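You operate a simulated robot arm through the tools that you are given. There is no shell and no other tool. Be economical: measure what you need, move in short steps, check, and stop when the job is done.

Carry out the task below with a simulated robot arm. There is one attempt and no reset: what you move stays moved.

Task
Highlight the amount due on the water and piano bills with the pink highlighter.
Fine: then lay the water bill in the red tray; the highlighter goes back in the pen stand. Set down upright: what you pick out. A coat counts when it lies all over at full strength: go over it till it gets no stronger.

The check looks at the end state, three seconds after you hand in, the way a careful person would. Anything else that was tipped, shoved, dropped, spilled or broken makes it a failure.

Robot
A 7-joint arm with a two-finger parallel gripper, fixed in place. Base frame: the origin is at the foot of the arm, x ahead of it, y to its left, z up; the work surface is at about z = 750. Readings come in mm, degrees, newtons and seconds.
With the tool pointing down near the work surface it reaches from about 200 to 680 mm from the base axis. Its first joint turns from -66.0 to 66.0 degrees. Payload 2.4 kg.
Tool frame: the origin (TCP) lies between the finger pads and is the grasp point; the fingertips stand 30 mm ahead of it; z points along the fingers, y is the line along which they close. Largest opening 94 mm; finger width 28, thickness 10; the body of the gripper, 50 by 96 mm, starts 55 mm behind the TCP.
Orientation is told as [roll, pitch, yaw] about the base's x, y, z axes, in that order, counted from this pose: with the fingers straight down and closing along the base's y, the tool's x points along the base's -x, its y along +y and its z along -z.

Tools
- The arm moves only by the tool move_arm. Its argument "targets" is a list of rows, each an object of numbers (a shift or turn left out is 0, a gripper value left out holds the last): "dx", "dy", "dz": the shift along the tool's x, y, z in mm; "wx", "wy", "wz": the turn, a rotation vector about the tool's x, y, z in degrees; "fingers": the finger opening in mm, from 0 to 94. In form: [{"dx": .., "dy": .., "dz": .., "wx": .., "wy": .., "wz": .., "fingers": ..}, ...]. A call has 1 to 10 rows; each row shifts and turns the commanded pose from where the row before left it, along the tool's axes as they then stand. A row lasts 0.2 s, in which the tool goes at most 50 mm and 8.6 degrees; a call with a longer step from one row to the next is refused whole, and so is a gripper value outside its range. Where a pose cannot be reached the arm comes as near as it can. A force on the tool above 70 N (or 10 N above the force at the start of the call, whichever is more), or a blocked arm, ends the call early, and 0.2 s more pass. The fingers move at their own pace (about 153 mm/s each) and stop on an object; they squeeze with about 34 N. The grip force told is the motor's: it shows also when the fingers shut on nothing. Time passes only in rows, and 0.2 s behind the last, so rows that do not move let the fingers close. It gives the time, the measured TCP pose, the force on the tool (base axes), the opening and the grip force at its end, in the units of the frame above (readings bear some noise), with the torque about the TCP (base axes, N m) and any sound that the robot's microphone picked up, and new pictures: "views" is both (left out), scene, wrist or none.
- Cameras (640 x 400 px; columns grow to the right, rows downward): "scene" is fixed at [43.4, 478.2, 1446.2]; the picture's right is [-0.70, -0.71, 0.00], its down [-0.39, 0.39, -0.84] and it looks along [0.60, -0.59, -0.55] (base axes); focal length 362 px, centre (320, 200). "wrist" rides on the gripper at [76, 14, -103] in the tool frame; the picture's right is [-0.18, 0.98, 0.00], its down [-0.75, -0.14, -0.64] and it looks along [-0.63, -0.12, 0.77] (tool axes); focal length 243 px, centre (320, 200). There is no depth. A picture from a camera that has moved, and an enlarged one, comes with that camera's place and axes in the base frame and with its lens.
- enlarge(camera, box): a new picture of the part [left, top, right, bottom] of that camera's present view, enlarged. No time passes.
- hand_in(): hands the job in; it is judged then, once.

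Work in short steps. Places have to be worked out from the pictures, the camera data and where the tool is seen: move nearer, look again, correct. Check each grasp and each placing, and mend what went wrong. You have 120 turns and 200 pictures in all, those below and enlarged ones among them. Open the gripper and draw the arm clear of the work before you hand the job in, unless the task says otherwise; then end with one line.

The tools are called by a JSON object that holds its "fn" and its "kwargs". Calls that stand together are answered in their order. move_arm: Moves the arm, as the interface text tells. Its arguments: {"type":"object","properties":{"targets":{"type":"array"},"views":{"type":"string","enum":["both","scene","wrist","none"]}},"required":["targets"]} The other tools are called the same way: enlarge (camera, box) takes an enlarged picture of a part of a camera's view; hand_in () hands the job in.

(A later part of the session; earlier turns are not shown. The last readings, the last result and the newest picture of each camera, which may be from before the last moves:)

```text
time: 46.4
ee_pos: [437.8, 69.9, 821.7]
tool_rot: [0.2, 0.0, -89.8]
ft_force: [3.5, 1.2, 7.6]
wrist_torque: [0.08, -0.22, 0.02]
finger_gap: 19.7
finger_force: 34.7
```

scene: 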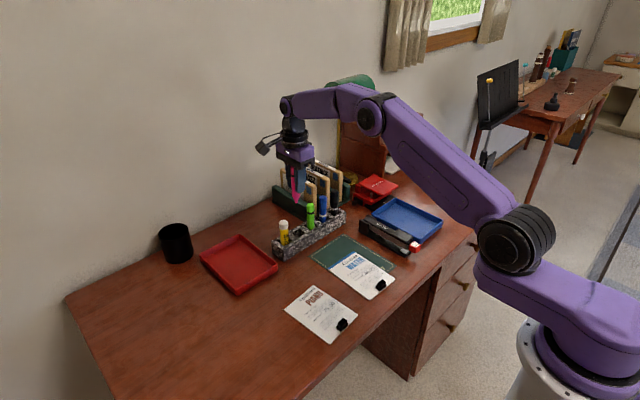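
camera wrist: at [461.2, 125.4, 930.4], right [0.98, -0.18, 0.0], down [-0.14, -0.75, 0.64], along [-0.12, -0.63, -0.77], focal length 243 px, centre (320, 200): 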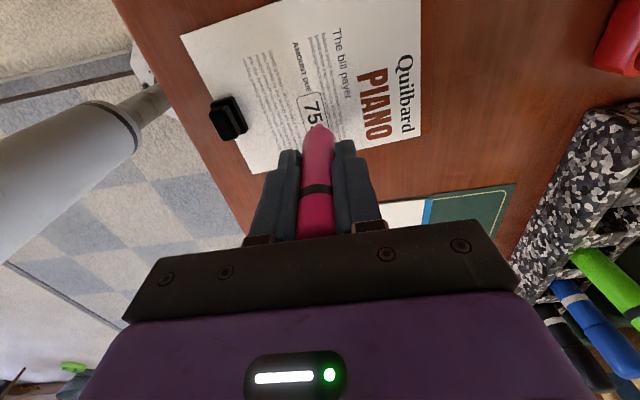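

Contact held along the lane (18 N at one end, 8 N at the other). I continue over the remaining lanes.

{"fn": "move_arm", "kwargs": {"targets": [{"dx": -8.8, "dy": 0.62}, {"dx": -8.8, "dy": 0.62}, {"dx": -8.8, "dy": 0.62}, {"dx": -8.8, "dy": 0.62}, {"dx": -8.8, "dy": 0.62}, {"dy": 3.2}, {"dy": 3.2}], "views": "none"}}

{"fn": "move_arm", "kwargs": {"targets": [{"dx": 8.8, "dy": -0.62}, {"dx": 8.8, "dy": -0.62}, {"dx": 8.8, "dy": -0.62}, {"dx": 8.8, "dy": -0.62}, {"dx": 8.8, "dy": -0.62}, {"dy": 2.2}], "views": "none"}}

{"fn": "move_arm", "kwargs": {"targets": [{"dx": -8.8, "dy": 0.62}, {"dx": -8.8, "dy": 0.62}, {"dx": -8.8, "dy": 0.62}, {"dx": -8.8, "dy": 0.62}, {"dx": -8.8, "dy": 0.62}, {"dy": -4.2}], "views": "none"}}

{"fn": "move_arm", "kwargs": {"targets": [{"dz": -20}, {"dz": -28}, {"dx": -15, "dz": -40}, {"dz": -40}, {}], "views": "none"}}

{"fn": "enlarge", "kwargs": {"camera": "wrist", "box": [275, 10, 345, 70]}}

{"fn": "enlarge", "kwargs": {"camera": "scene", "box": [316, 296, 344, 318]}}

```text
time: 48.0
ee_pos: [446.6, 23.9, 820.6]
tool_rot: [0.0, 0.0, -89.9]
ft_force: [-4.9, -1.5, 16.0]
wrist_torque: [-0.03, 0.41, 0.0]
finger_gap: 19.9
finger_force: 34.3
```

```text
time: 49.4
ee_pos: [445.2, 71.0, 819.4]
tool_rot: [-0.3, 0.0, -89.8]
ft_force: [-3.8, -3.3, 17.1]
wrist_torque: [-0.16, 0.33, 0.01]
finger_gap: 19.9
finger_force: 34.0
```

```text
time: 50.8
ee_pos: [446.6, 24.4, 821.1]
tool_rot: [0.2, 0.0, -90.0]
ft_force: [2.7, 0.0, 8.5]
wrist_torque: [-0.01, -0.22, -0.02]
finger_gap: 19.7
finger_force: 33.2
```

```text
time: 52.0
ee_pos: [444.9, 9.6, 951.1]
tool_rot: [-0.1, 0.0, -89.8]
ft_force: [0.0, -0.9, 0.3]
wrist_torque: [0.0, -0.01, 0.02]
finger_gap: 20.0
finger_force: 34.3
```

```text
6.67 times, centred on (310, 40) of wrist
camera zoom: at [459.5, 84.9, 1052.2], right [0.98, -0.18, 0.0], down [-0.14, -0.75, 0.64], along [-0.12, -0.63, -0.77], focal length 1618 px, centre (387, 1267)
```

zoom: 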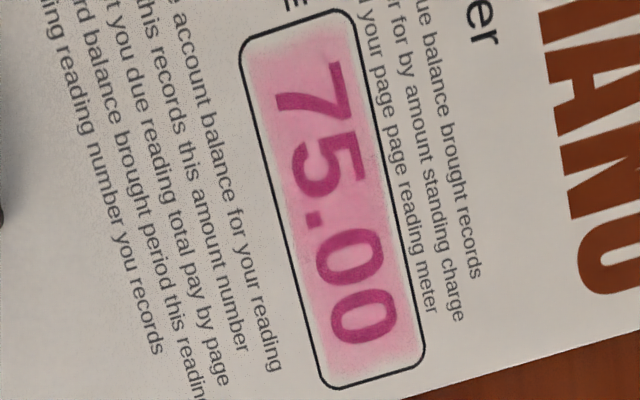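

```text
16.00 times, centred on (330, 307) of scene
camera zoom: at [43.4, 478.2, 1446.2], right [-0.7, -0.71, 0.0], down [-0.39, 0.39, -0.84], along [0.6, -0.59, -0.55], focal length 5790 px, centre (160, -1512)
```

zoom: 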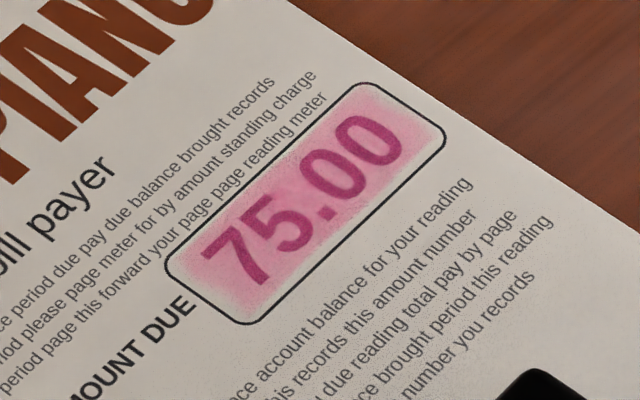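

The piano coat is now even and no longer changes. I move over to the water bill's box.

{"fn": "move_arm", "kwargs": {"targets": [{"dx": -41, "dy": 3}, {"dx": -41, "dy": 3}, {"dx": -41, "dy": 3}, {"dz": 35}, {"dz": 30}, {}], "views": "wrist"}}

{"fn": "enlarge", "kwargs": {"camera": "wrist", "box": [260, 60, 380, 150]}}

{"fn": "enlarge", "kwargs": {"camera": "scene", "box": [330, 240, 410, 300]}}

```text
time: 53.4
ee_pos: [453.8, -112.8, 885.0]
tool_rot: [-0.1, 0.0, -89.9]
ft_force: [0.2, -0.6, 0.5]
wrist_torque: [0.01, 0.02, 0.02]
finger_gap: 19.8
finger_force: 34.4
camera wrist: at [468.0, -37.2, 986.6], right [0.98, -0.18, 0.0], down [-0.14, -0.75, 0.64], along [-0.12, -0.63, -0.77], focal length 243 px, centre (320, 200)
```

wrist: 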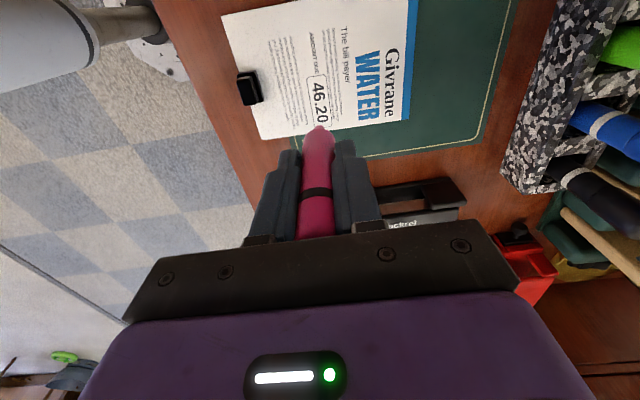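

```text
4.44 times, centred on (320, 105) of wrist
camera zoom: at [468.0, -37.2, 986.6], right [0.98, -0.18, 0.0], down [-0.14, -0.75, 0.64], along [-0.12, -0.63, -0.77], focal length 1078 px, centre (320, 622)
```

zoom: 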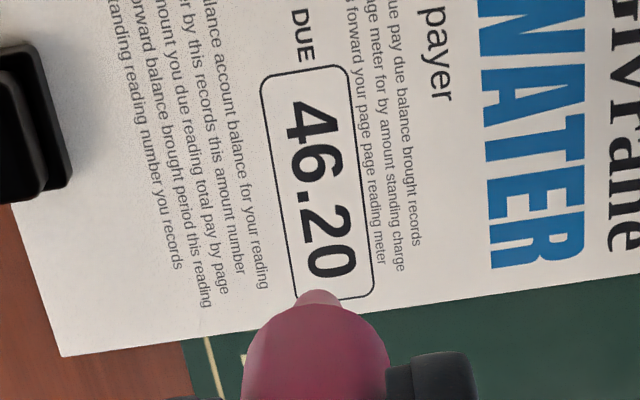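

```text
6.67 times, centred on (370, 270) of scene
camera zoom: at [43.4, 478.2, 1446.2], right [-0.7, -0.71, 0.0], down [-0.39, 0.39, -0.84], along [0.6, -0.59, -0.55], focal length 2412 px, centre (-13, -267)
```

zoom: 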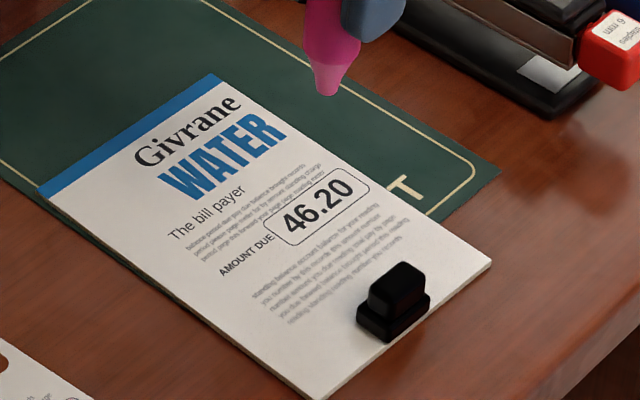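

By the same reckoning as for the piano, the water box centre lies about (-0.8, -2.9) mm from the present spot, with a tilt of the opposite sign (0.038). I shift there and go to just above contact to verify.

{"fn": "move_arm", "kwargs": {"targets": [{"dx": -2.8, "dy": -0.8}, {"dz": 25}, {"dz": 22}, {"dz": 8}, {}], "views": "none"}}

{"fn": "enlarge", "kwargs": {"camera": "wrist", "box": [280, 80, 360, 140]}}

{"fn": "enlarge", "kwargs": {"camera": "scene", "box": [350, 250, 400, 290]}}

```text
time: 54.6
ee_pos: [453.6, -115.3, 828.5]
tool_rot: [0.0, 0.0, -89.9]
ft_force: [1.1, 0.2, -1.1]
wrist_torque: [0.01, -0.02, 0.01]
finger_gap: 19.9
finger_force: 34.2
```

```text
6.67 times, centred on (320, 110) of wrist
camera zoom: at [467.1, -39.8, 930.7], right [0.98, -0.18, 0.0], down [-0.14, -0.75, 0.64], along [-0.12, -0.63, -0.77], focal length 1618 px, centre (320, 800)
```

zoom: 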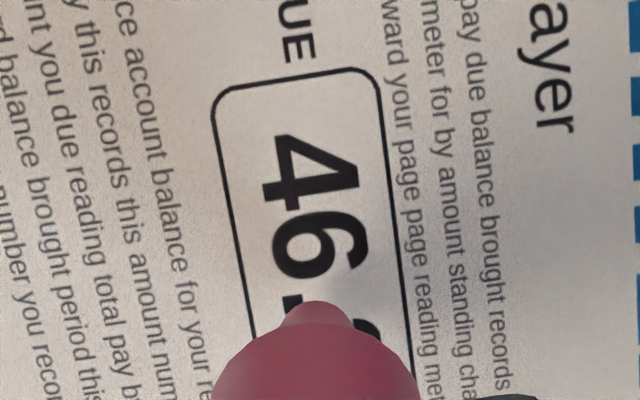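

```text
10.00 times, centred on (375, 270) of scene
camera zoom: at [43.4, 478.2, 1446.2], right [-0.7, -0.71, 0.0], down [-0.39, 0.39, -0.84], along [0.6, -0.59, -0.55], focal length 3618 px, centre (-230, -500)
```

zoom: 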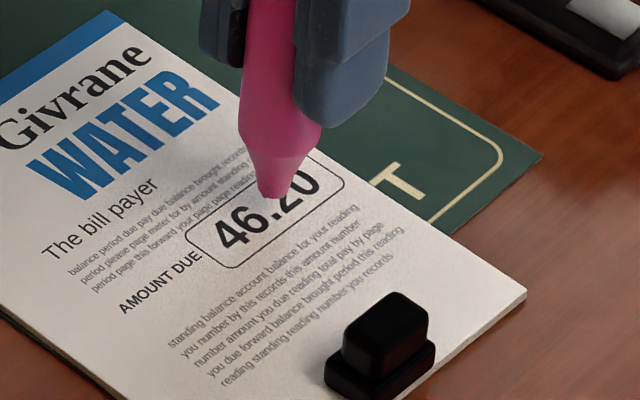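

Tip is nearly over the centre, about 0.6 mm low in x. I correct and touch down.

{"fn": "move_arm", "kwargs": {"targets": [{"dy": 0.6, "dz": 2.5}, {"dz": 1}, {}], "views": "none"}}

```text
time: 55.4
ee_pos: [453.8, -116.0, 825.3]
tool_rot: [0.1, 0.0, -89.9]
ft_force: [-0.5, 0.1, -0.8]
wrist_torque: [0.0, 0.01, -0.01]
finger_gap: 19.9
finger_force: 34.5
```

{"fn": "move_arm", "kwargs": {"targets": [{"dz": 1}, {"dz": 0.7}, {}], "views": "none"}}

```text
time: 56.2
ee_pos: [454.6, -115.3, 824.3]
tool_rot: [0.0, 0.1, -89.9]
ft_force: [-0.7, -0.3, -0.3]
wrist_torque: [-0.03, -0.02, 0.02]
finger_gap: 19.8
finger_force: 33.8
```

Still no contact, so I keep lowering in small steps.

{"fn": "move_arm", "kwargs": {"targets": [{"dz": 1}, {}], "views": "none"}}

{"fn": "move_arm", "kwargs": {"targets": [{"dz": 0.6}, {}], "views": "none"}}

```text
time: 56.8
ee_pos: [454.5, -115.1, 823.1]
tool_rot: [0.0, 0.1, -89.8]
ft_force: [-0.6, -1.0, -0.4]
wrist_torque: [0.02, -0.01, 0.01]
finger_gap: 19.9
finger_force: 34.1
```

```text
time: 57.4
ee_pos: [453.2, -116.2, 822.0]
tool_rot: [0.0, 0.0, -90.0]
ft_force: [0.3, -0.6, -0.2]
wrist_torque: [-0.04, -0.01, 0.01]
finger_gap: 20.0
finger_force: 34.6
```

{"fn": "move_arm", "kwargs": {"targets": [{"dz": 0.8}, {}], "views": "none"}}

{"fn": "enlarge", "kwargs": {"camera": "wrist", "box": [280, 80, 360, 140]}}

{"fn": "enlarge", "kwargs": {"camera": "scene", "box": [350, 250, 400, 290]}}

```text
time: 58.0
ee_pos: [454.0, -115.9, 821.0]
tool_rot: [0.0, 0.0, -90.0]
ft_force: [-0.1, 0.2, 2.0]
wrist_torque: [0.01, 0.03, -0.02]
finger_gap: 19.9
finger_force: 33.5
```

```text
6.67 times, centred on (320, 110) of wrist
camera zoom: at [469.0, -40.2, 923.1], right [0.98, -0.18, 0.0], down [-0.14, -0.75, 0.64], along [-0.12, -0.63, -0.77], focal length 1618 px, centre (320, 800)
```

zoom: 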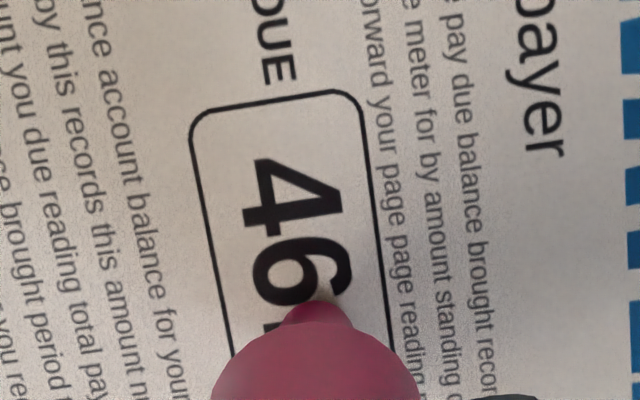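

```text
10.00 times, centred on (375, 270) of scene
camera zoom: at [43.4, 478.2, 1446.2], right [-0.7, -0.71, 0.0], down [-0.39, 0.39, -0.84], along [0.6, -0.59, -0.55], focal length 3618 px, centre (-230, -500)
```

zoom: 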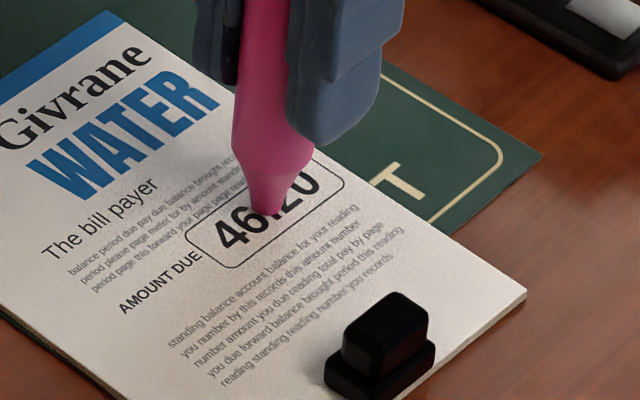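

Contact is light (2 N), with the tip about 1.5 mm to +x of the axis. I start with the middle lane.

{"fn": "move_arm", "kwargs": {"targets": [{"dy": -1.6, "dx": 0.3, "dz": 0.4}, {"dx": 10, "dy": 0.4}, {"dx": 10, "dy": 0.4}, {"dx": -10.5, "dy": -0.4}, {"dx": -10.5, "dy": -0.4}, {"dx": -10.5, "dy": -0.4}, {"dx": -9.5, "dy": -0.36}], "views": "none"}}

{"fn": "move_arm", "kwargs": {"targets": [{"dz": -20}, {"dz": -28}, {"dx": -17, "dz": -40}, {"dz": -40}, {}], "views": "none"}}

{"fn": "enlarge", "kwargs": {"camera": "wrist", "box": [275, 10, 345, 70]}}

{"fn": "enlarge", "kwargs": {"camera": "scene", "box": [362, 262, 390, 284]}}

```text
time: 59.6
ee_pos: [452.2, -136.6, 821.1]
tool_rot: [-0.1, 0.0, -89.9]
ft_force: [0.0, 2.1, 6.2]
wrist_torque: [0.12, 0.01, 0.0]
finger_gap: 19.8
finger_force: 33.3
```

```text
time: 60.8
ee_pos: [450.7, -152.9, 949.7]
tool_rot: [0.0, 0.1, -89.9]
ft_force: [-1.1, -0.1, 0.4]
wrist_torque: [0.0, -0.03, -0.02]
finger_gap: 19.8
finger_force: 33.8
```

```text
6.67 times, centred on (310, 40) of wrist
camera zoom: at [464.8, -77.4, 1050.8], right [0.98, -0.18, 0.0], down [-0.14, -0.75, 0.64], along [-0.12, -0.63, -0.77], focal length 1618 px, centre (387, 1267)
```

zoom: 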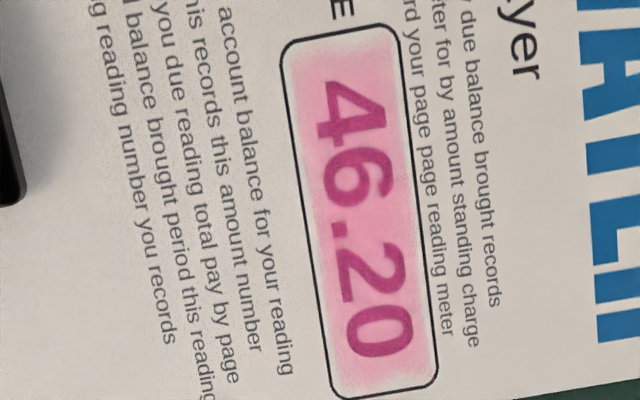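

```text
16.00 times, centred on (376, 273) of scene
camera zoom: at [43.4, 478.2, 1446.2], right [-0.7, -0.71, 0.0], down [-0.39, 0.39, -0.84], along [0.6, -0.59, -0.55], focal length 5790 px, centre (-576, -968)
```

zoom: 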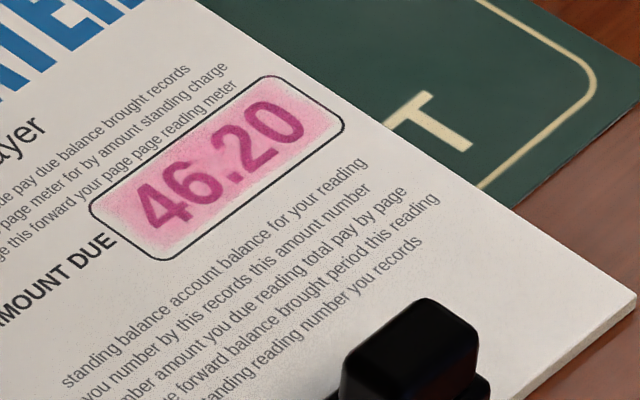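

One lane already fills most of it. I go over it with lanes at s = +4, +2, 0, -2 and -4.

{"fn": "move_arm", "kwargs": {"targets": [{"dx": 17, "dy": 4}, {"dz": 40}, {"dz": 40}, {"dz": 40}, {"dz": 8.2}, {"dx": 8.4, "dy": 0.32}, {"dx": 8.4, "dy": 0.32}, {"dx": 8.4, "dy": 0.32}, {"dx": 8.4, "dy": 0.32}, {"dx": 8.4, "dy": 0.32}], "views": "none"}}

{"fn": "move_arm", "kwargs": {"targets": [{"dy": -2, "dz": 0.3}, {"dx": -10.6, "dy": -0.4}, {"dx": -10.6, "dy": -0.4}, {"dx": -10.6, "dy": -0.4}, {"dx": -10.6, "dy": -0.4}], "views": "none"}}

```text
time: 63.0
ee_pos: [456.6, -94.8, 819.2]
tool_rot: [0.1, 0.0, -90.0]
ft_force: [-0.2, -7.4, 22.9]
wrist_torque: [-0.42, -0.03, 0.02]
finger_gap: 20.0
finger_force: 34.1
```

```text
time: 64.2
ee_pos: [453.1, -136.1, 820.0]
tool_rot: [0.0, 0.0, -89.8]
ft_force: [-0.3, 6.7, 22.3]
wrist_torque: [0.54, 0.02, -0.02]
finger_gap: 20.0
finger_force: 33.8
```

Contact is firm at about 22 N. I continue without pressing deeper.

{"fn": "move_arm", "kwargs": {"targets": [{"dy": -2}, {"dx": 10.6, "dy": 0.4}, {"dx": 10.6, "dy": 0.4}, {"dx": 10.6, "dy": 0.4}, {"dx": 10.6, "dy": 0.4}], "views": "none"}}

{"fn": "move_arm", "kwargs": {"targets": [{"dy": -2}, {"dx": -10.6, "dy": -0.4}, {"dx": -10.6, "dy": -0.4}, {"dx": -10.6, "dy": -0.4}, {"dx": -10.6, "dy": -0.4}], "views": "none"}}

{"fn": "move_arm", "kwargs": {"targets": [{"dy": -2}, {"dx": 8.5, "dy": 0.32}, {"dx": 8.5, "dy": 0.32}, {"dx": 8.5, "dy": 0.32}, {"dx": 8.5, "dy": 0.32}, {"dx": 8.4, "dy": 0.32}], "views": "none"}}

```text
time: 65.4
ee_pos: [453.4, -92.9, 820.9]
tool_rot: [0.0, 0.0, -90.0]
ft_force: [1.1, -4.8, 15.2]
wrist_torque: [-0.27, 0.02, 0.01]
finger_gap: 19.7
finger_force: 33.9
```

```text
time: 66.6
ee_pos: [448.1, -137.2, 819.8]
tool_rot: [0.0, 0.0, -89.9]
ft_force: [-0.1, 4.5, 14.1]
wrist_torque: [0.35, 0.01, 0.01]
finger_gap: 20.0
finger_force: 34.1
```

```text
time: 68.0
ee_pos: [448.3, -94.8, 819.7]
tool_rot: [0.1, 0.0, -89.7]
ft_force: [-0.5, -4.5, 10.5]
wrist_torque: [-0.24, 0.05, -0.01]
finger_gap: 19.7
finger_force: 33.8
```

Contact held on all lanes. I cross the ends, repeat the edge lanes, then lift and inspect from the same viewpoint.

{"fn": "move_arm", "kwargs": {"targets": [{"dx": -8.5, "dy": -0.32}, {"dx": -8.5, "dy": -0.32}, {"dx": -8.5, "dy": -0.32}, {"dx": -8.5, "dy": -0.32}, {"dx": -8.5, "dy": -0.32}, {"dy": 2.7, "dz": 0.2}, {"dy": 2.7}, {"dy": 2.6}], "views": "none"}}

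{"fn": "move_arm", "kwargs": {"targets": [{"dx": 8.5, "dy": 0.32}, {"dx": 8.5, "dy": 0.32}, {"dx": 8.5, "dy": 0.32}, {"dx": 8.5, "dy": 0.32}, {"dx": 8.5, "dy": 0.32}, {"dy": -2.7}, {"dy": -2.7}, {"dy": -2.6}, {"dy": 4}], "views": "none"}}

{"fn": "move_arm", "kwargs": {"targets": [{"dx": -8.5, "dy": -0.32}, {"dx": -8.5, "dy": -0.32}, {"dx": -8.5, "dy": -0.32}, {"dx": -8.5, "dy": -0.32}, {"dx": -8.5, "dy": -0.32}, {"dz": -20}, {"dz": -28}, {"dx": -17, "dz": -40}, {"dz": -40}, {}], "views": "none"}}

{"fn": "enlarge", "kwargs": {"camera": "wrist", "box": [275, 10, 345, 70]}}

{"fn": "enlarge", "kwargs": {"camera": "scene", "box": [362, 262, 390, 284]}}

```text
time: 69.8
ee_pos: [456.2, -137.5, 819.4]
tool_rot: [0.1, 0.0, -89.8]
ft_force: [-3.8, -2.2, 10.0]
wrist_torque: [-0.1, 0.27, 0.02]
finger_gap: 20.1
finger_force: 34.0
```

```text
time: 71.8
ee_pos: [451.8, -93.5, 819.9]
tool_rot: [-0.4, 0.1, -89.8]
ft_force: [-5.9, 0.2, 16.4]
wrist_torque: [0.07, 0.39, 0.03]
finger_gap: 20.3
finger_force: 34.4
```

```text
time: 74.0
ee_pos: [453.0, -151.1, 949.8]
tool_rot: [-0.1, 0.0, -89.9]
ft_force: [-0.8, 0.0, 0.4]
wrist_torque: [0.01, 0.02, 0.06]
finger_gap: 19.9
finger_force: 34.2
```

```text
6.67 times, centred on (310, 40) of wrist
camera zoom: at [468.0, -76.9, 1051.8], right [0.98, -0.18, 0.0], down [-0.14, -0.75, 0.64], along [-0.12, -0.63, -0.77], focal length 1618 px, centre (387, 1267)
```

zoom: 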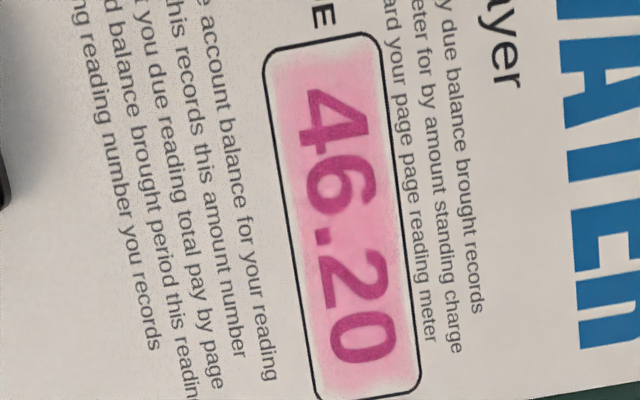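

```text
16.00 times, centred on (376, 273) of scene
camera zoom: at [43.4, 478.2, 1446.2], right [-0.7, -0.71, 0.0], down [-0.39, 0.39, -0.84], along [0.6, -0.59, -0.55], focal length 5790 px, centre (-576, -968)
```

zoom: 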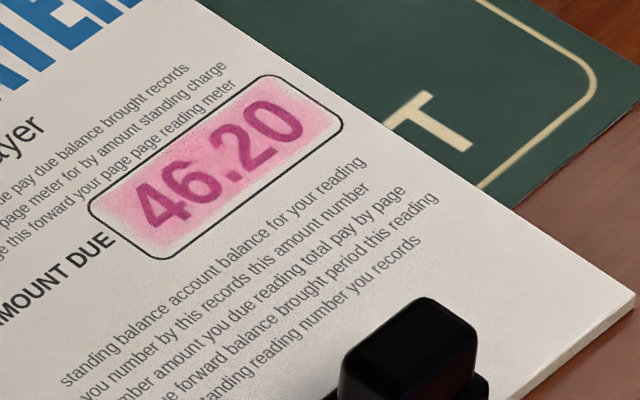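

Both coats are even and unchanged by the further passes. I return the highlighter: up, across in y, then out over its slot.

{"fn": "move_arm", "kwargs": {"targets": [{"dz": -25}, {"dx": 34.2}, {"dx": 34.2}, {"dx": 34.1}, {"dy": 43.7}, {"dy": 43.7}, {"dy": 43.7}, {"dy": 43.7}, {"dy": 43.7}, {}], "views": "wrist"}}

{"fn": "enlarge", "kwargs": {"camera": "wrist", "box": [260, 60, 380, 150]}}

{"fn": "enlarge", "kwargs": {"camera": "scene", "box": [260, 160, 340, 260]}}

```text
time: 76.2
ee_pos: [672.3, -50.1, 974.3]
tool_rot: [-0.1, 0.0, -89.9]
ft_force: [0.2, -0.7, 0.1]
wrist_torque: [0.0, 0.02, 0.01]
finger_gap: 19.9
finger_force: 34.4
camera wrist: at [685.4, 25.1, 1076.0], right [0.98, -0.18, 0.0], down [-0.14, -0.75, 0.64], along [-0.12, -0.63, -0.77], focal length 243 px, centre (320, 200)
```

wrist: 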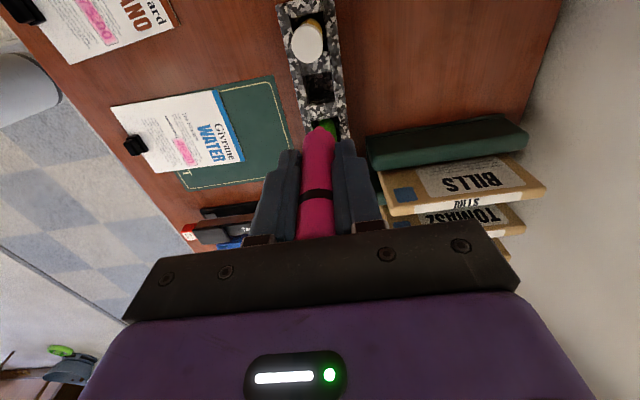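

```text
4.44 times, centred on (320, 105) of wrist
camera zoom: at [685.4, 25.1, 1076.0], right [0.98, -0.18, 0.0], down [-0.14, -0.75, 0.64], along [-0.12, -0.63, -0.77], focal length 1078 px, centre (320, 622)
```

zoom: 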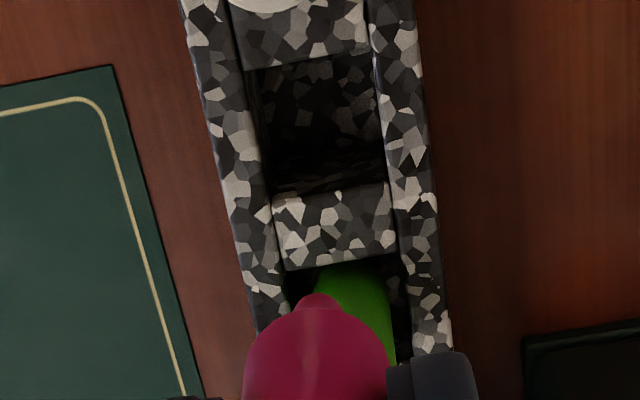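

```text
4.00 times, centred on (300, 210) of scene
camera zoom: at [43.4, 478.2, 1446.2], right [-0.7, -0.71, 0.0], down [-0.39, 0.39, -0.84], along [0.6, -0.59, -0.55], focal length 1447 px, centre (400, 160)
```

zoom: 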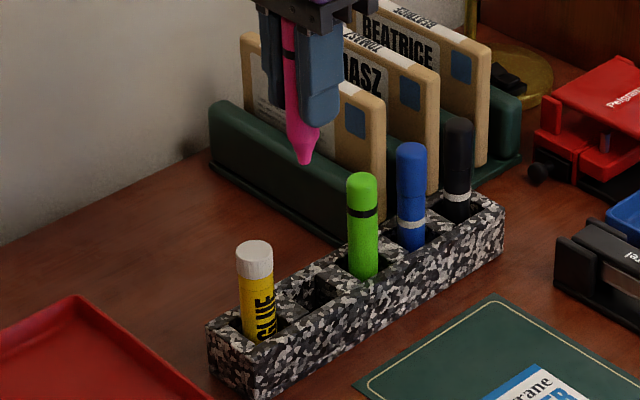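

The tip lines up with its slot, which has about ±5 mm of clearance. I descend slowly and watch for force.

{"fn": "move_arm", "kwargs": {"targets": [{"dy": -1, "dz": 35}, {"dz": 35}, {"dz": 20}, {"dz": 15}, {"dz": 15}, {"dz": 15}, {"dz": 8}, {}], "views": "wrist"}}

{"fn": "enlarge", "kwargs": {"camera": "scene", "box": [260, 170, 360, 260]}}

```text
time: 78.0
ee_pos: [668.9, -49.8, 831.0]
tool_rot: [-0.1, 0.0, -90.0]
ft_force: [-0.4, -0.3, -0.8]
wrist_torque: [0.0, 0.02, 0.02]
finger_gap: 19.7
finger_force: 34.1
camera wrist: at [684.1, 25.3, 932.6], right [0.98, -0.18, 0.0], down [-0.14, -0.75, 0.64], along [-0.12, -0.63, -0.77], focal length 243 px, centre (320, 200)
```

wrist: 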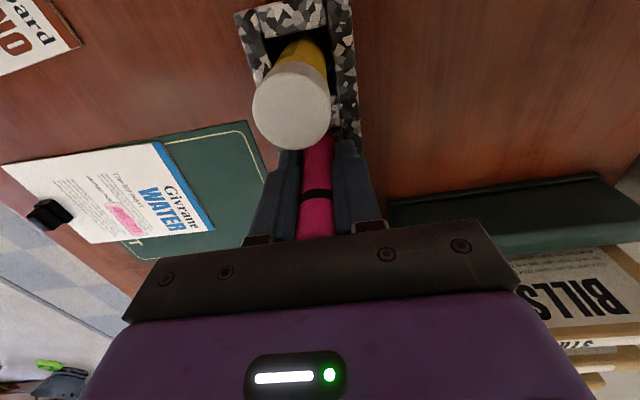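

```text
4.44 times, centred on (310, 215) of scene
camera zoom: at [43.4, 478.2, 1446.2], right [-0.7, -0.71, 0.0], down [-0.39, 0.39, -0.84], along [0.6, -0.59, -0.55], focal length 1608 px, centre (364, 133)
```

zoom: 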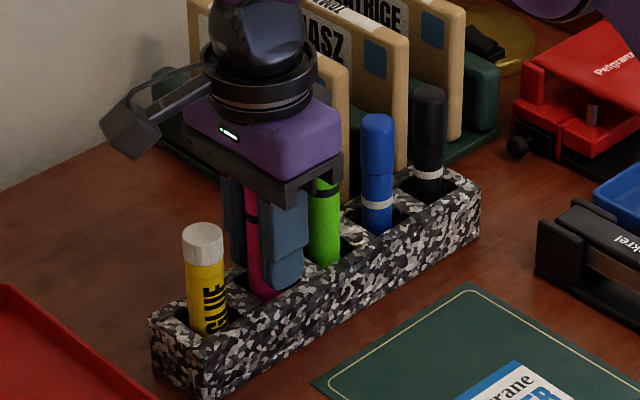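

The pen is in its slot with no force. I lower 2.5 mm more and release.

{"fn": "move_arm", "kwargs": {"targets": [{"dz": 2.5}, {}, {"fingers": 26}, {"fingers": 46}, {}, {}], "views": "none"}}

{"fn": "move_arm", "kwargs": {"targets": [{"dz": -10}, {"dz": -30}, {"dz": -40}, {"dz": -40}, {}], "views": "wrist"}}

{"fn": "enlarge", "kwargs": {"camera": "scene", "box": [260, 170, 360, 260]}}

```text
time: 79.4
ee_pos: [668.5, -51.1, 828.8]
tool_rot: [0.0, 0.0, -89.9]
ft_force: [0.0, 0.4, -0.3]
wrist_torque: [-0.05, -0.05, 0.01]
finger_gap: 46.0
finger_force: 0.0
```

```text
time: 80.6
ee_pos: [668.3, -48.8, 950.8]
tool_rot: [0.0, 0.0, -89.9]
ft_force: [0.5, -0.2, -0.5]
wrist_torque: [-0.01, -0.02, 0.02]
finger_gap: 46.0
finger_force: 0.2
camera wrist: at [683.0, 26.1, 1052.3], right [0.98, -0.18, 0.0], down [-0.14, -0.75, 0.64], along [-0.12, -0.63, -0.77], focal length 243 px, centre (320, 200)
```

wrist: 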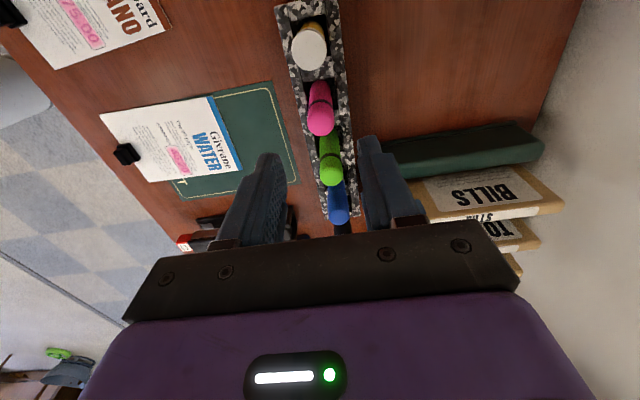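

```text
4.44 times, centred on (310, 215) of scene
camera zoom: at [43.4, 478.2, 1446.2], right [-0.7, -0.71, 0.0], down [-0.39, 0.39, -0.84], along [0.6, -0.59, -0.55], focal length 1608 px, centre (364, 133)
```

zoom: 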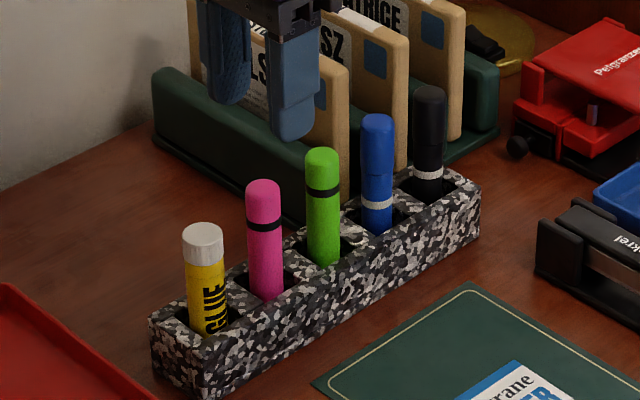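

The highlighter stands in its slot again. Next I go over the clip on the water bill, which I estimate near (395, -87), to take the bill by it.

{"fn": "move_arm", "kwargs": {"targets": [{"dx": -4, "dy": -45}, {"dx": -7, "dy": -46}, {"dx": -7, "dy": -46}, {"dx": -7, "dy": -46}, {"dx": -7, "dy": -46}, {"dx": -7, "dy": -45}, {"dz": 35}, {"dz": 35}, {}], "views": "both"}}

{"fn": "enlarge", "kwargs": {"camera": "wrist", "box": [240, 30, 400, 150]}}

{"fn": "enlarge", "kwargs": {"camera": "scene", "box": [340, 250, 420, 310]}}

{"fn": "enlarge", "kwargs": {"camera": "scene", "box": [190, 220, 290, 300]}}

```text
time: 82.6
ee_pos: [393.6, -89.6, 878.2]
tool_rot: [0.0, 0.0, -89.7]
ft_force: [0.2, 0.5, -0.1]
wrist_torque: [0.01, 0.01, -0.03]
finger_gap: 46.0
finger_force: 0.1
camera wrist: at [408.8, -14.6, 980.5], right [0.98, -0.18, 0.0], down [-0.14, -0.75, 0.64], along [-0.12, -0.63, -0.77], focal length 243 px, centre (320, 200)
```

scene: 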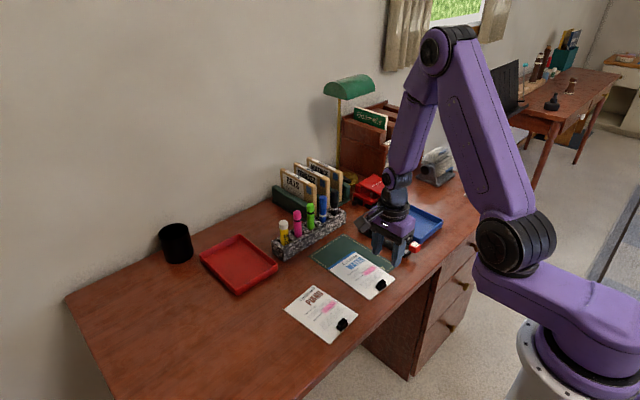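
wrist: 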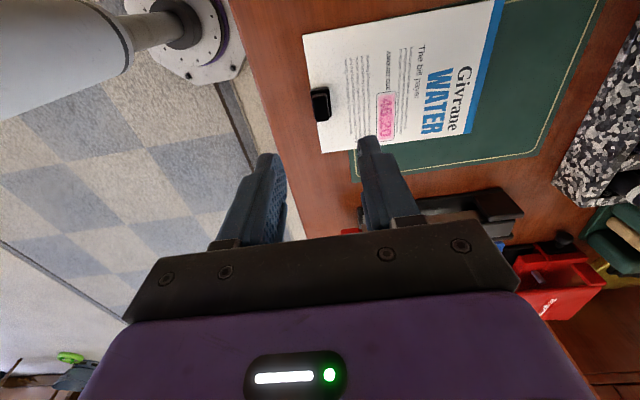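

```text
3.33 times, centred on (320, 90) of wrist
camera zoom: at [408.8, -14.6, 980.5], right [0.98, -0.18, 0.0], down [-0.14, -0.75, 0.64], along [-0.12, -0.63, -0.77], focal length 809 px, centre (320, 567)
```

zoom: 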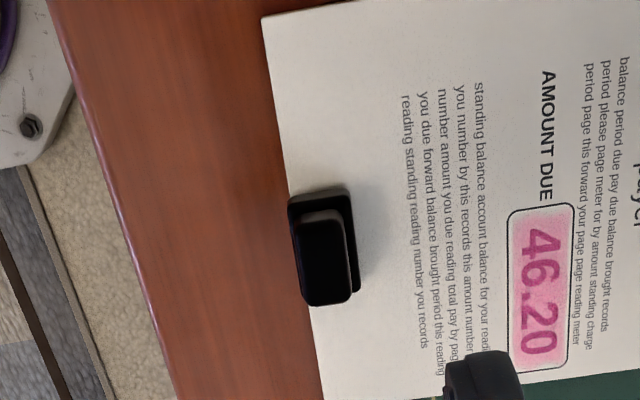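

```text
6.67 times, centred on (380, 280) of scene
camera zoom: at [43.4, 478.2, 1446.2], right [-0.7, -0.71, 0.0], down [-0.39, 0.39, -0.84], along [0.6, -0.59, -0.55], focal length 2412 px, centre (-80, -333)
```

zoom: 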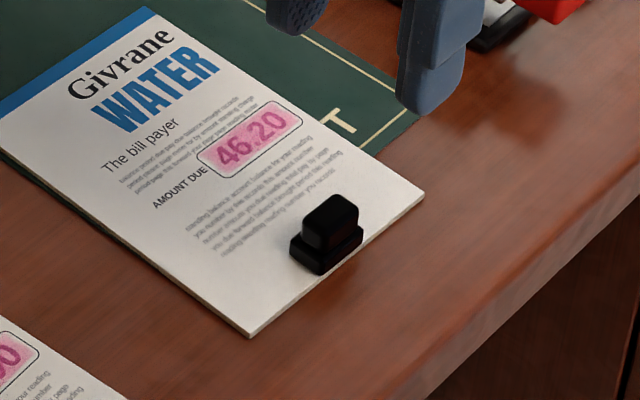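

```text
5.00 times, centred on (240, 260) of scene
camera zoom: at [43.4, 478.2, 1446.2], right [-0.7, -0.71, 0.0], down [-0.39, 0.39, -0.84], along [0.6, -0.59, -0.55], focal length 1809 px, centre (720, -100)
```

zoom: 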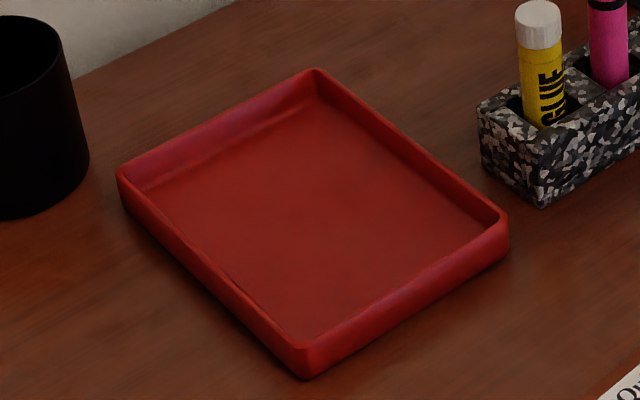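

The clip has a raised knob (about 22 x 12 mm, z ≈ 758–770) centred near (395, -88.5), with its thin side along x, which suits the present grip direction. I go down to just above it and check.

{"fn": "move_arm", "kwargs": {"targets": [{"dy": 1, "dx": 0.7, "dz": 35}, {"dz": 30}, {}], "views": "none"}}

{"fn": "enlarge", "kwargs": {"camera": "wrist", "box": [240, 60, 400, 180]}}

{"fn": "enlarge", "kwargs": {"camera": "scene", "box": [350, 250, 410, 300]}}

```text
time: 83.4
ee_pos: [395.4, -90.3, 812.4]
tool_rot: [0.0, 0.0, -89.9]
ft_force: [-0.1, 0.0, 0.5]
wrist_torque: [0.0, 0.02, 0.0]
finger_gap: 45.8
finger_force: 0.0
```

```text
3.33 times, centred on (320, 120) of wrist
camera zoom: at [409.6, -15.1, 914.4], right [0.98, -0.18, 0.0], down [-0.14, -0.75, 0.64], along [-0.12, -0.63, -0.77], focal length 809 px, centre (320, 467)
```

zoom: 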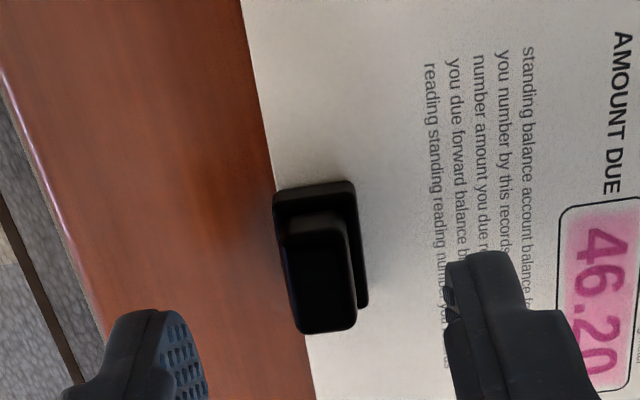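

```text
8.00 times, centred on (380, 275) of scene
camera zoom: at [43.4, 478.2, 1446.2], right [-0.7, -0.71, 0.0], down [-0.39, 0.39, -0.84], along [0.6, -0.59, -0.55], focal length 2895 px, centre (-160, -400)
```

zoom: 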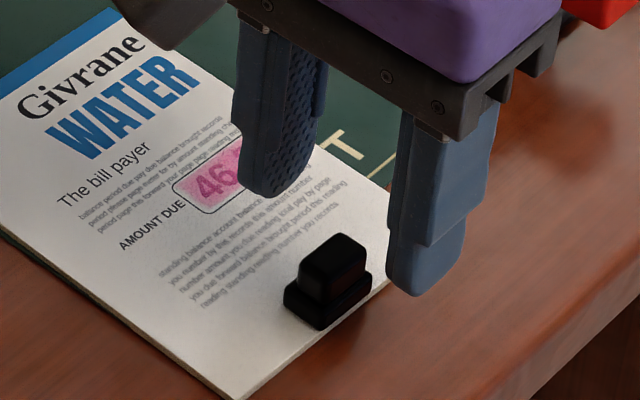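

The knob is centred between the fingers. I go down to fingertip height of about 760 and grip.

{"fn": "move_arm", "kwargs": {"targets": [{"dx": 1, "dz": 12}, {"dz": 10.5}, {}], "views": "none"}}

{"fn": "enlarge", "kwargs": {"camera": "scene", "box": [350, 250, 410, 300]}}

{"fn": "enlarge", "kwargs": {"camera": "wrist", "box": [240, 80, 400, 200]}}

```text
time: 84.2
ee_pos: [396.2, -89.5, 790.0]
tool_rot: [-0.1, 0.0, -89.9]
ft_force: [-0.4, 0.4, 0.9]
wrist_torque: [0.02, -0.02, -0.03]
finger_gap: 46.1
finger_force: 0.1
```

```text
8.00 times, centred on (380, 275) of scene
camera zoom: at [43.4, 478.2, 1446.2], right [-0.7, -0.71, 0.0], down [-0.39, 0.39, -0.84], along [0.6, -0.59, -0.55], focal length 2895 px, centre (-160, -400)
```

zoom: 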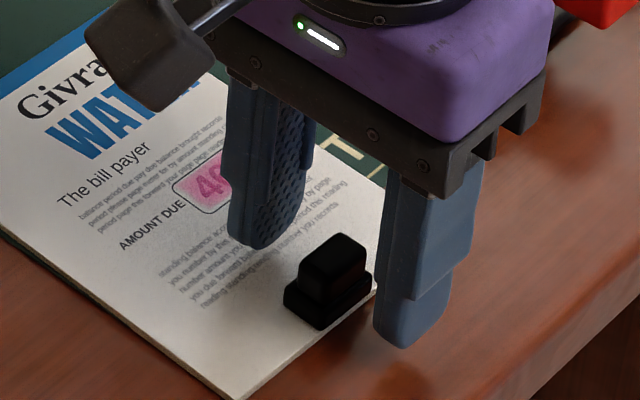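

```text
3.33 times, centred on (320, 140) of wrist
camera zoom: at [410.5, -13.5, 892.1], right [0.98, -0.18, 0.0], down [-0.14, -0.75, 0.64], along [-0.12, -0.63, -0.77], focal length 809 px, centre (320, 400)
```

zoom: 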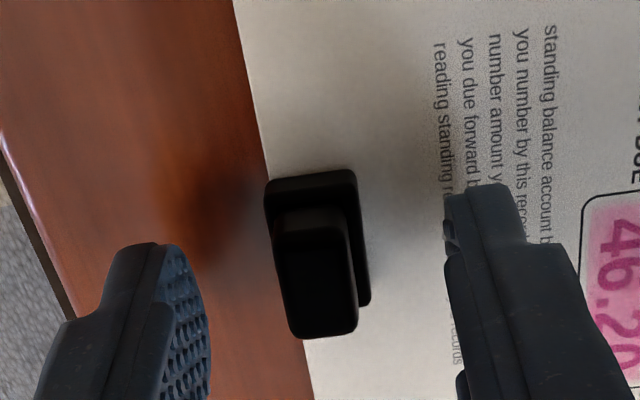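

The fingers straddle the knob evenly. Closing.

{"fn": "move_arm", "kwargs": {"targets": [{"fingers": 24}, {"fingers": 5}, {}, {}], "views": "none"}}

{"fn": "enlarge", "kwargs": {"camera": "scene", "box": [350, 250, 410, 300]}}

```text
time: 85.2
ee_pos: [396.9, -88.2, 791.4]
tool_rot: [0.1, 0.1, -89.9]
ft_force: [-0.7, -0.6, -0.5]
wrist_torque: [0.01, -0.06, -0.03]
finger_gap: 12.7
finger_force: 34.0
```

```text
8.00 times, centred on (380, 275) of scene
camera zoom: at [43.4, 478.2, 1446.2], right [-0.7, -0.71, 0.0], down [-0.39, 0.39, -0.84], along [0.6, -0.59, -0.55], focal length 2895 px, centre (-160, -400)
```

zoom: 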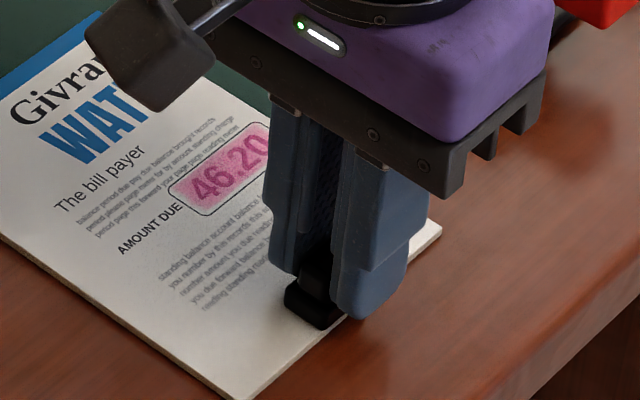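

Held firmly (12.7 mm). I lift slowly and check that the bill comes along.

{"fn": "move_arm", "kwargs": {"targets": [{"dz": -4}, {"dz": -8}, {"dz": -14}, {"dz": -20}, {"dz": -25}, {"dz": -25}, {"dz": -20}, {}], "views": "both"}}

```text
time: 87.0
ee_pos: [395.6, -87.9, 905.6]
tool_rot: [-0.1, 0.0, -89.9]
ft_force: [-0.9, -0.5, -0.2]
wrist_torque: [0.04, 0.04, -0.02]
finger_gap: 12.9
finger_force: 33.7
camera wrist: at [410.9, -12.8, 1007.9], right [0.98, -0.18, 0.0], down [-0.14, -0.75, 0.64], along [-0.12, -0.63, -0.77], focal length 243 px, centre (320, 200)
```

scene: 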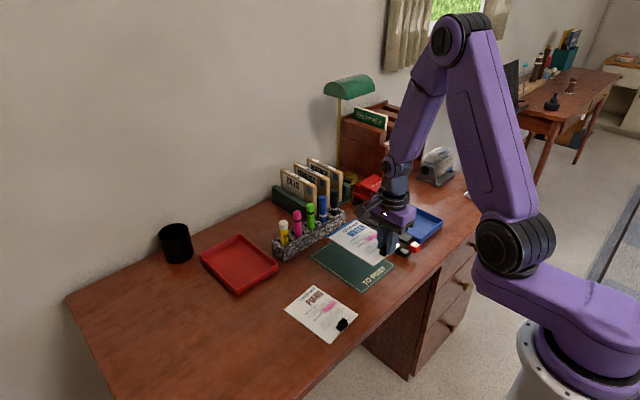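
wrist: 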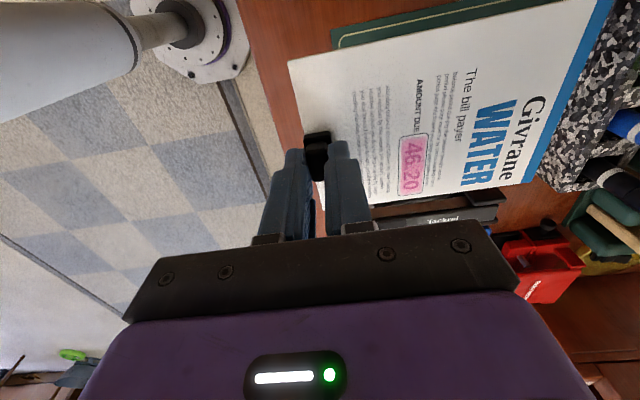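

The bill lifts flat and rigid, held by the clip, and the mat stays put. I measure the bill's outline relative to the gripper for an accurate fit in the tray, whose inside is about 170 x 114 mm.

{"fn": "enlarge", "kwargs": {"camera": "wrist", "box": [280, 0, 620, 220]}}

{"fn": "enlarge", "kwargs": {"camera": "scene", "box": [310, 200, 430, 280]}}

```text
1.82 times, centred on (450, 110) of wrist
camera zoom: at [410.9, -12.8, 1007.9], right [0.98, -0.18, 0.0], down [-0.14, -0.75, 0.64], along [-0.12, -0.63, -0.77], focal length 441 px, centre (84, 364)
```

zoom: 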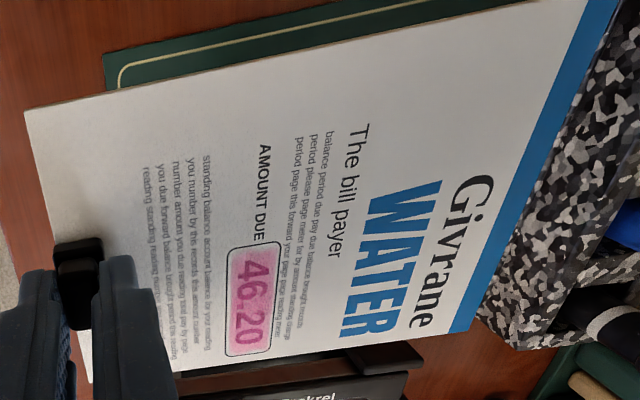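

```text
5.00 times, centred on (370, 240) of scene
camera zoom: at [43.4, 478.2, 1446.2], right [-0.7, -0.71, 0.0], down [-0.39, 0.39, -0.84], along [0.6, -0.59, -0.55], focal length 1809 px, centre (70, 0)
```

zoom: 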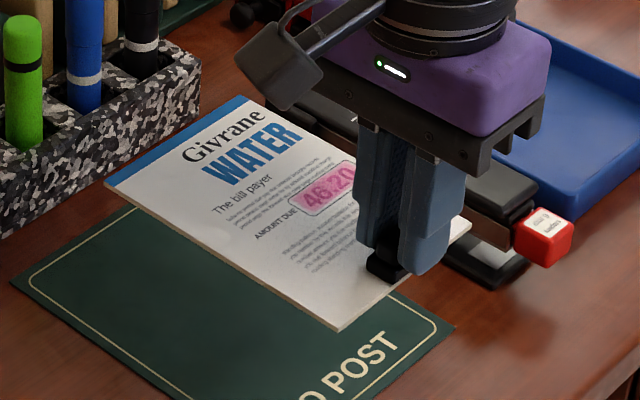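

The bill came square to the gripper, spanning about x -6…+141 and y ±53 from the TCP. The tray centre is about (721, 122), so the TCP should go to about (654, 121). I move in y first, then x.

{"fn": "move_arm", "kwargs": {"targets": [{"dx": 40}, {"dx": 42}, {"dx": 42}, {"dx": 42}, {"dx": 42}, {}], "views": "none"}}

{"fn": "move_arm", "kwargs": {"targets": [{"dy": 40}, {"dy": 44}, {"dy": 44}, {"dy": 44}, {"dy": 44}, {"dy": 41}, {}], "views": "both"}}

{"fn": "enlarge", "kwargs": {"camera": "scene", "box": [180, 180, 300, 300]}}

{"fn": "enlarge", "kwargs": {"camera": "wrist", "box": [280, 0, 620, 220]}}

```text
time: 88.4
ee_pos: [394.3, 119.9, 906.3]
tool_rot: [-0.1, 0.1, -89.9]
ft_force: [-0.5, -0.4, -0.2]
wrist_torque: [-0.02, 0.02, 0.01]
finger_gap: 12.9
finger_force: 33.4
```

```text
time: 90.0
ee_pos: [653.6, 117.9, 908.6]
tool_rot: [-0.1, 0.1, -89.7]
ft_force: [0.0, 0.3, -0.5]
wrist_torque: [0.0, 0.04, -0.02]
finger_gap: 12.7
finger_force: 34.4
camera wrist: at [667.4, 194.2, 1010.1], right [0.98, -0.18, 0.0], down [-0.14, -0.75, 0.64], along [-0.12, -0.63, -0.77], focal length 243 px, centre (320, 200)
```

scene: 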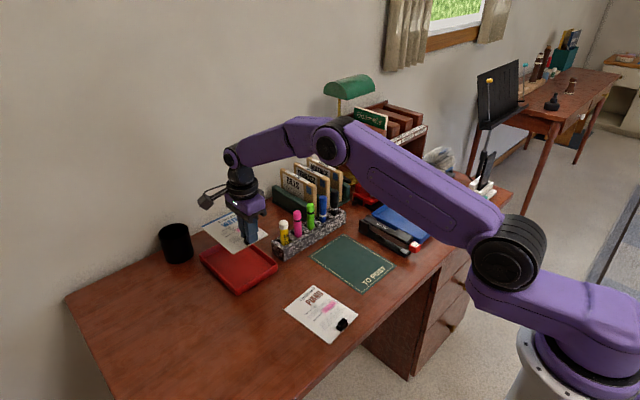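
wrist: 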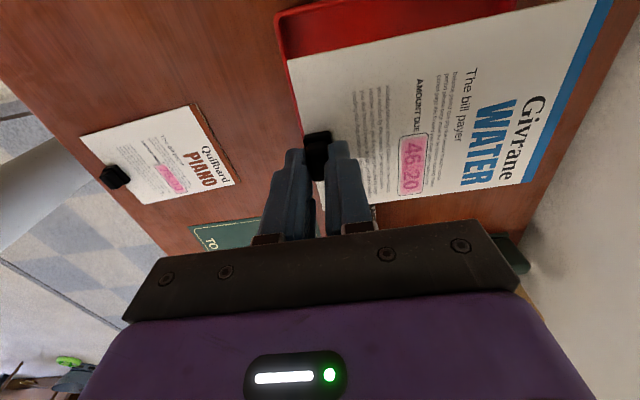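

```text
3.33 times, centred on (240, 240) of scene
camera zoom: at [43.5, 478.2, 1446.2], right [-0.7, -0.71, 0.0], down [-0.39, 0.39, -0.84], along [0.6, -0.59, -0.55], focal length 1206 px, centre (587, 67)
```

zoom: 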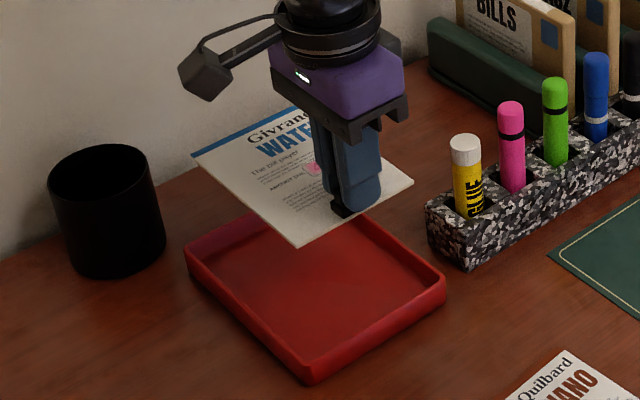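

```text
1.82 times, centred on (450, 110) of wrist
camera zoom: at [667.4, 194.2, 1010.1], right [0.98, -0.18, 0.0], down [-0.14, -0.75, 0.64], along [-0.12, -0.63, -0.77], focal length 441 px, centre (84, 364)
```

zoom: 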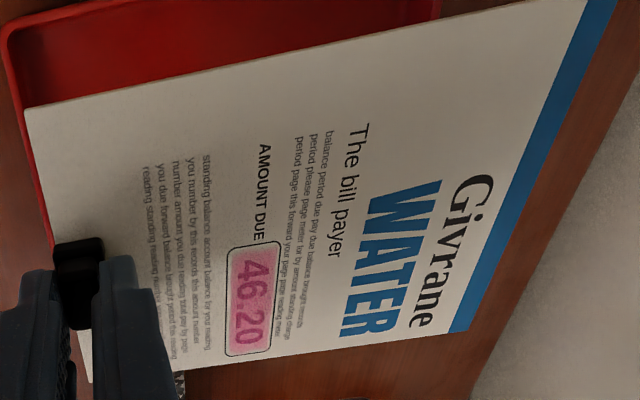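

The near finger would be close to the near rim, so I shift 7 mm further in x. I lower until the bill is about 15–20 mm above the rim to check alignment.

{"fn": "move_arm", "kwargs": {"targets": [{"dy": 4, "dz": 25}, {"dy": 3, "dz": 25}, {"dz": 25}, {}], "views": "none"}}

{"fn": "enlarge", "kwargs": {"camera": "scene", "box": [190, 210, 290, 300]}}

{"fn": "enlarge", "kwargs": {"camera": "wrist", "box": [260, 0, 640, 240]}}

```text
time: 91.0
ee_pos: [661.6, 121.2, 832.0]
tool_rot: [0.0, 0.0, -90.0]
ft_force: [-0.2, -0.5, 0.0]
wrist_torque: [-0.01, 0.0, 0.0]
finger_gap: 12.8
finger_force: 34.1
```

```text
4.44 times, centred on (240, 255) of scene
camera zoom: at [43.4, 478.2, 1446.2], right [-0.7, -0.71, 0.0], down [-0.39, 0.39, -0.84], along [0.6, -0.59, -0.55], focal length 1608 px, centre (676, -44)
```

zoom: 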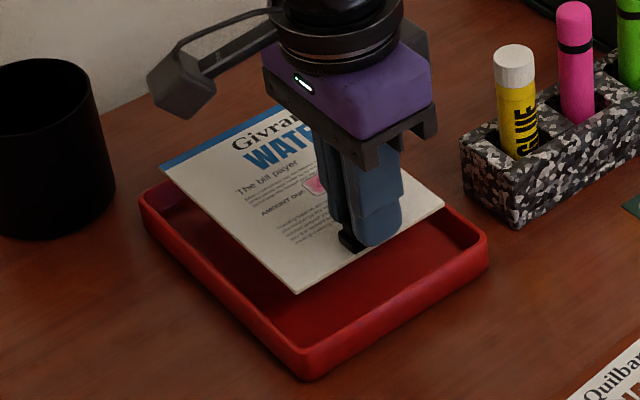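

```text
1.67 times, centred on (450, 120) of wrist
camera zoom: at [675.3, 196.1, 934.6], right [0.98, -0.18, 0.0], down [-0.14, -0.75, 0.64], along [-0.12, -0.63, -0.77], focal length 404 px, centre (103, 333)
```

zoom: 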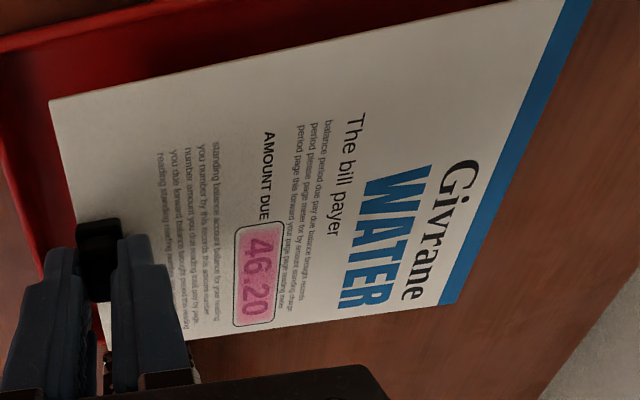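

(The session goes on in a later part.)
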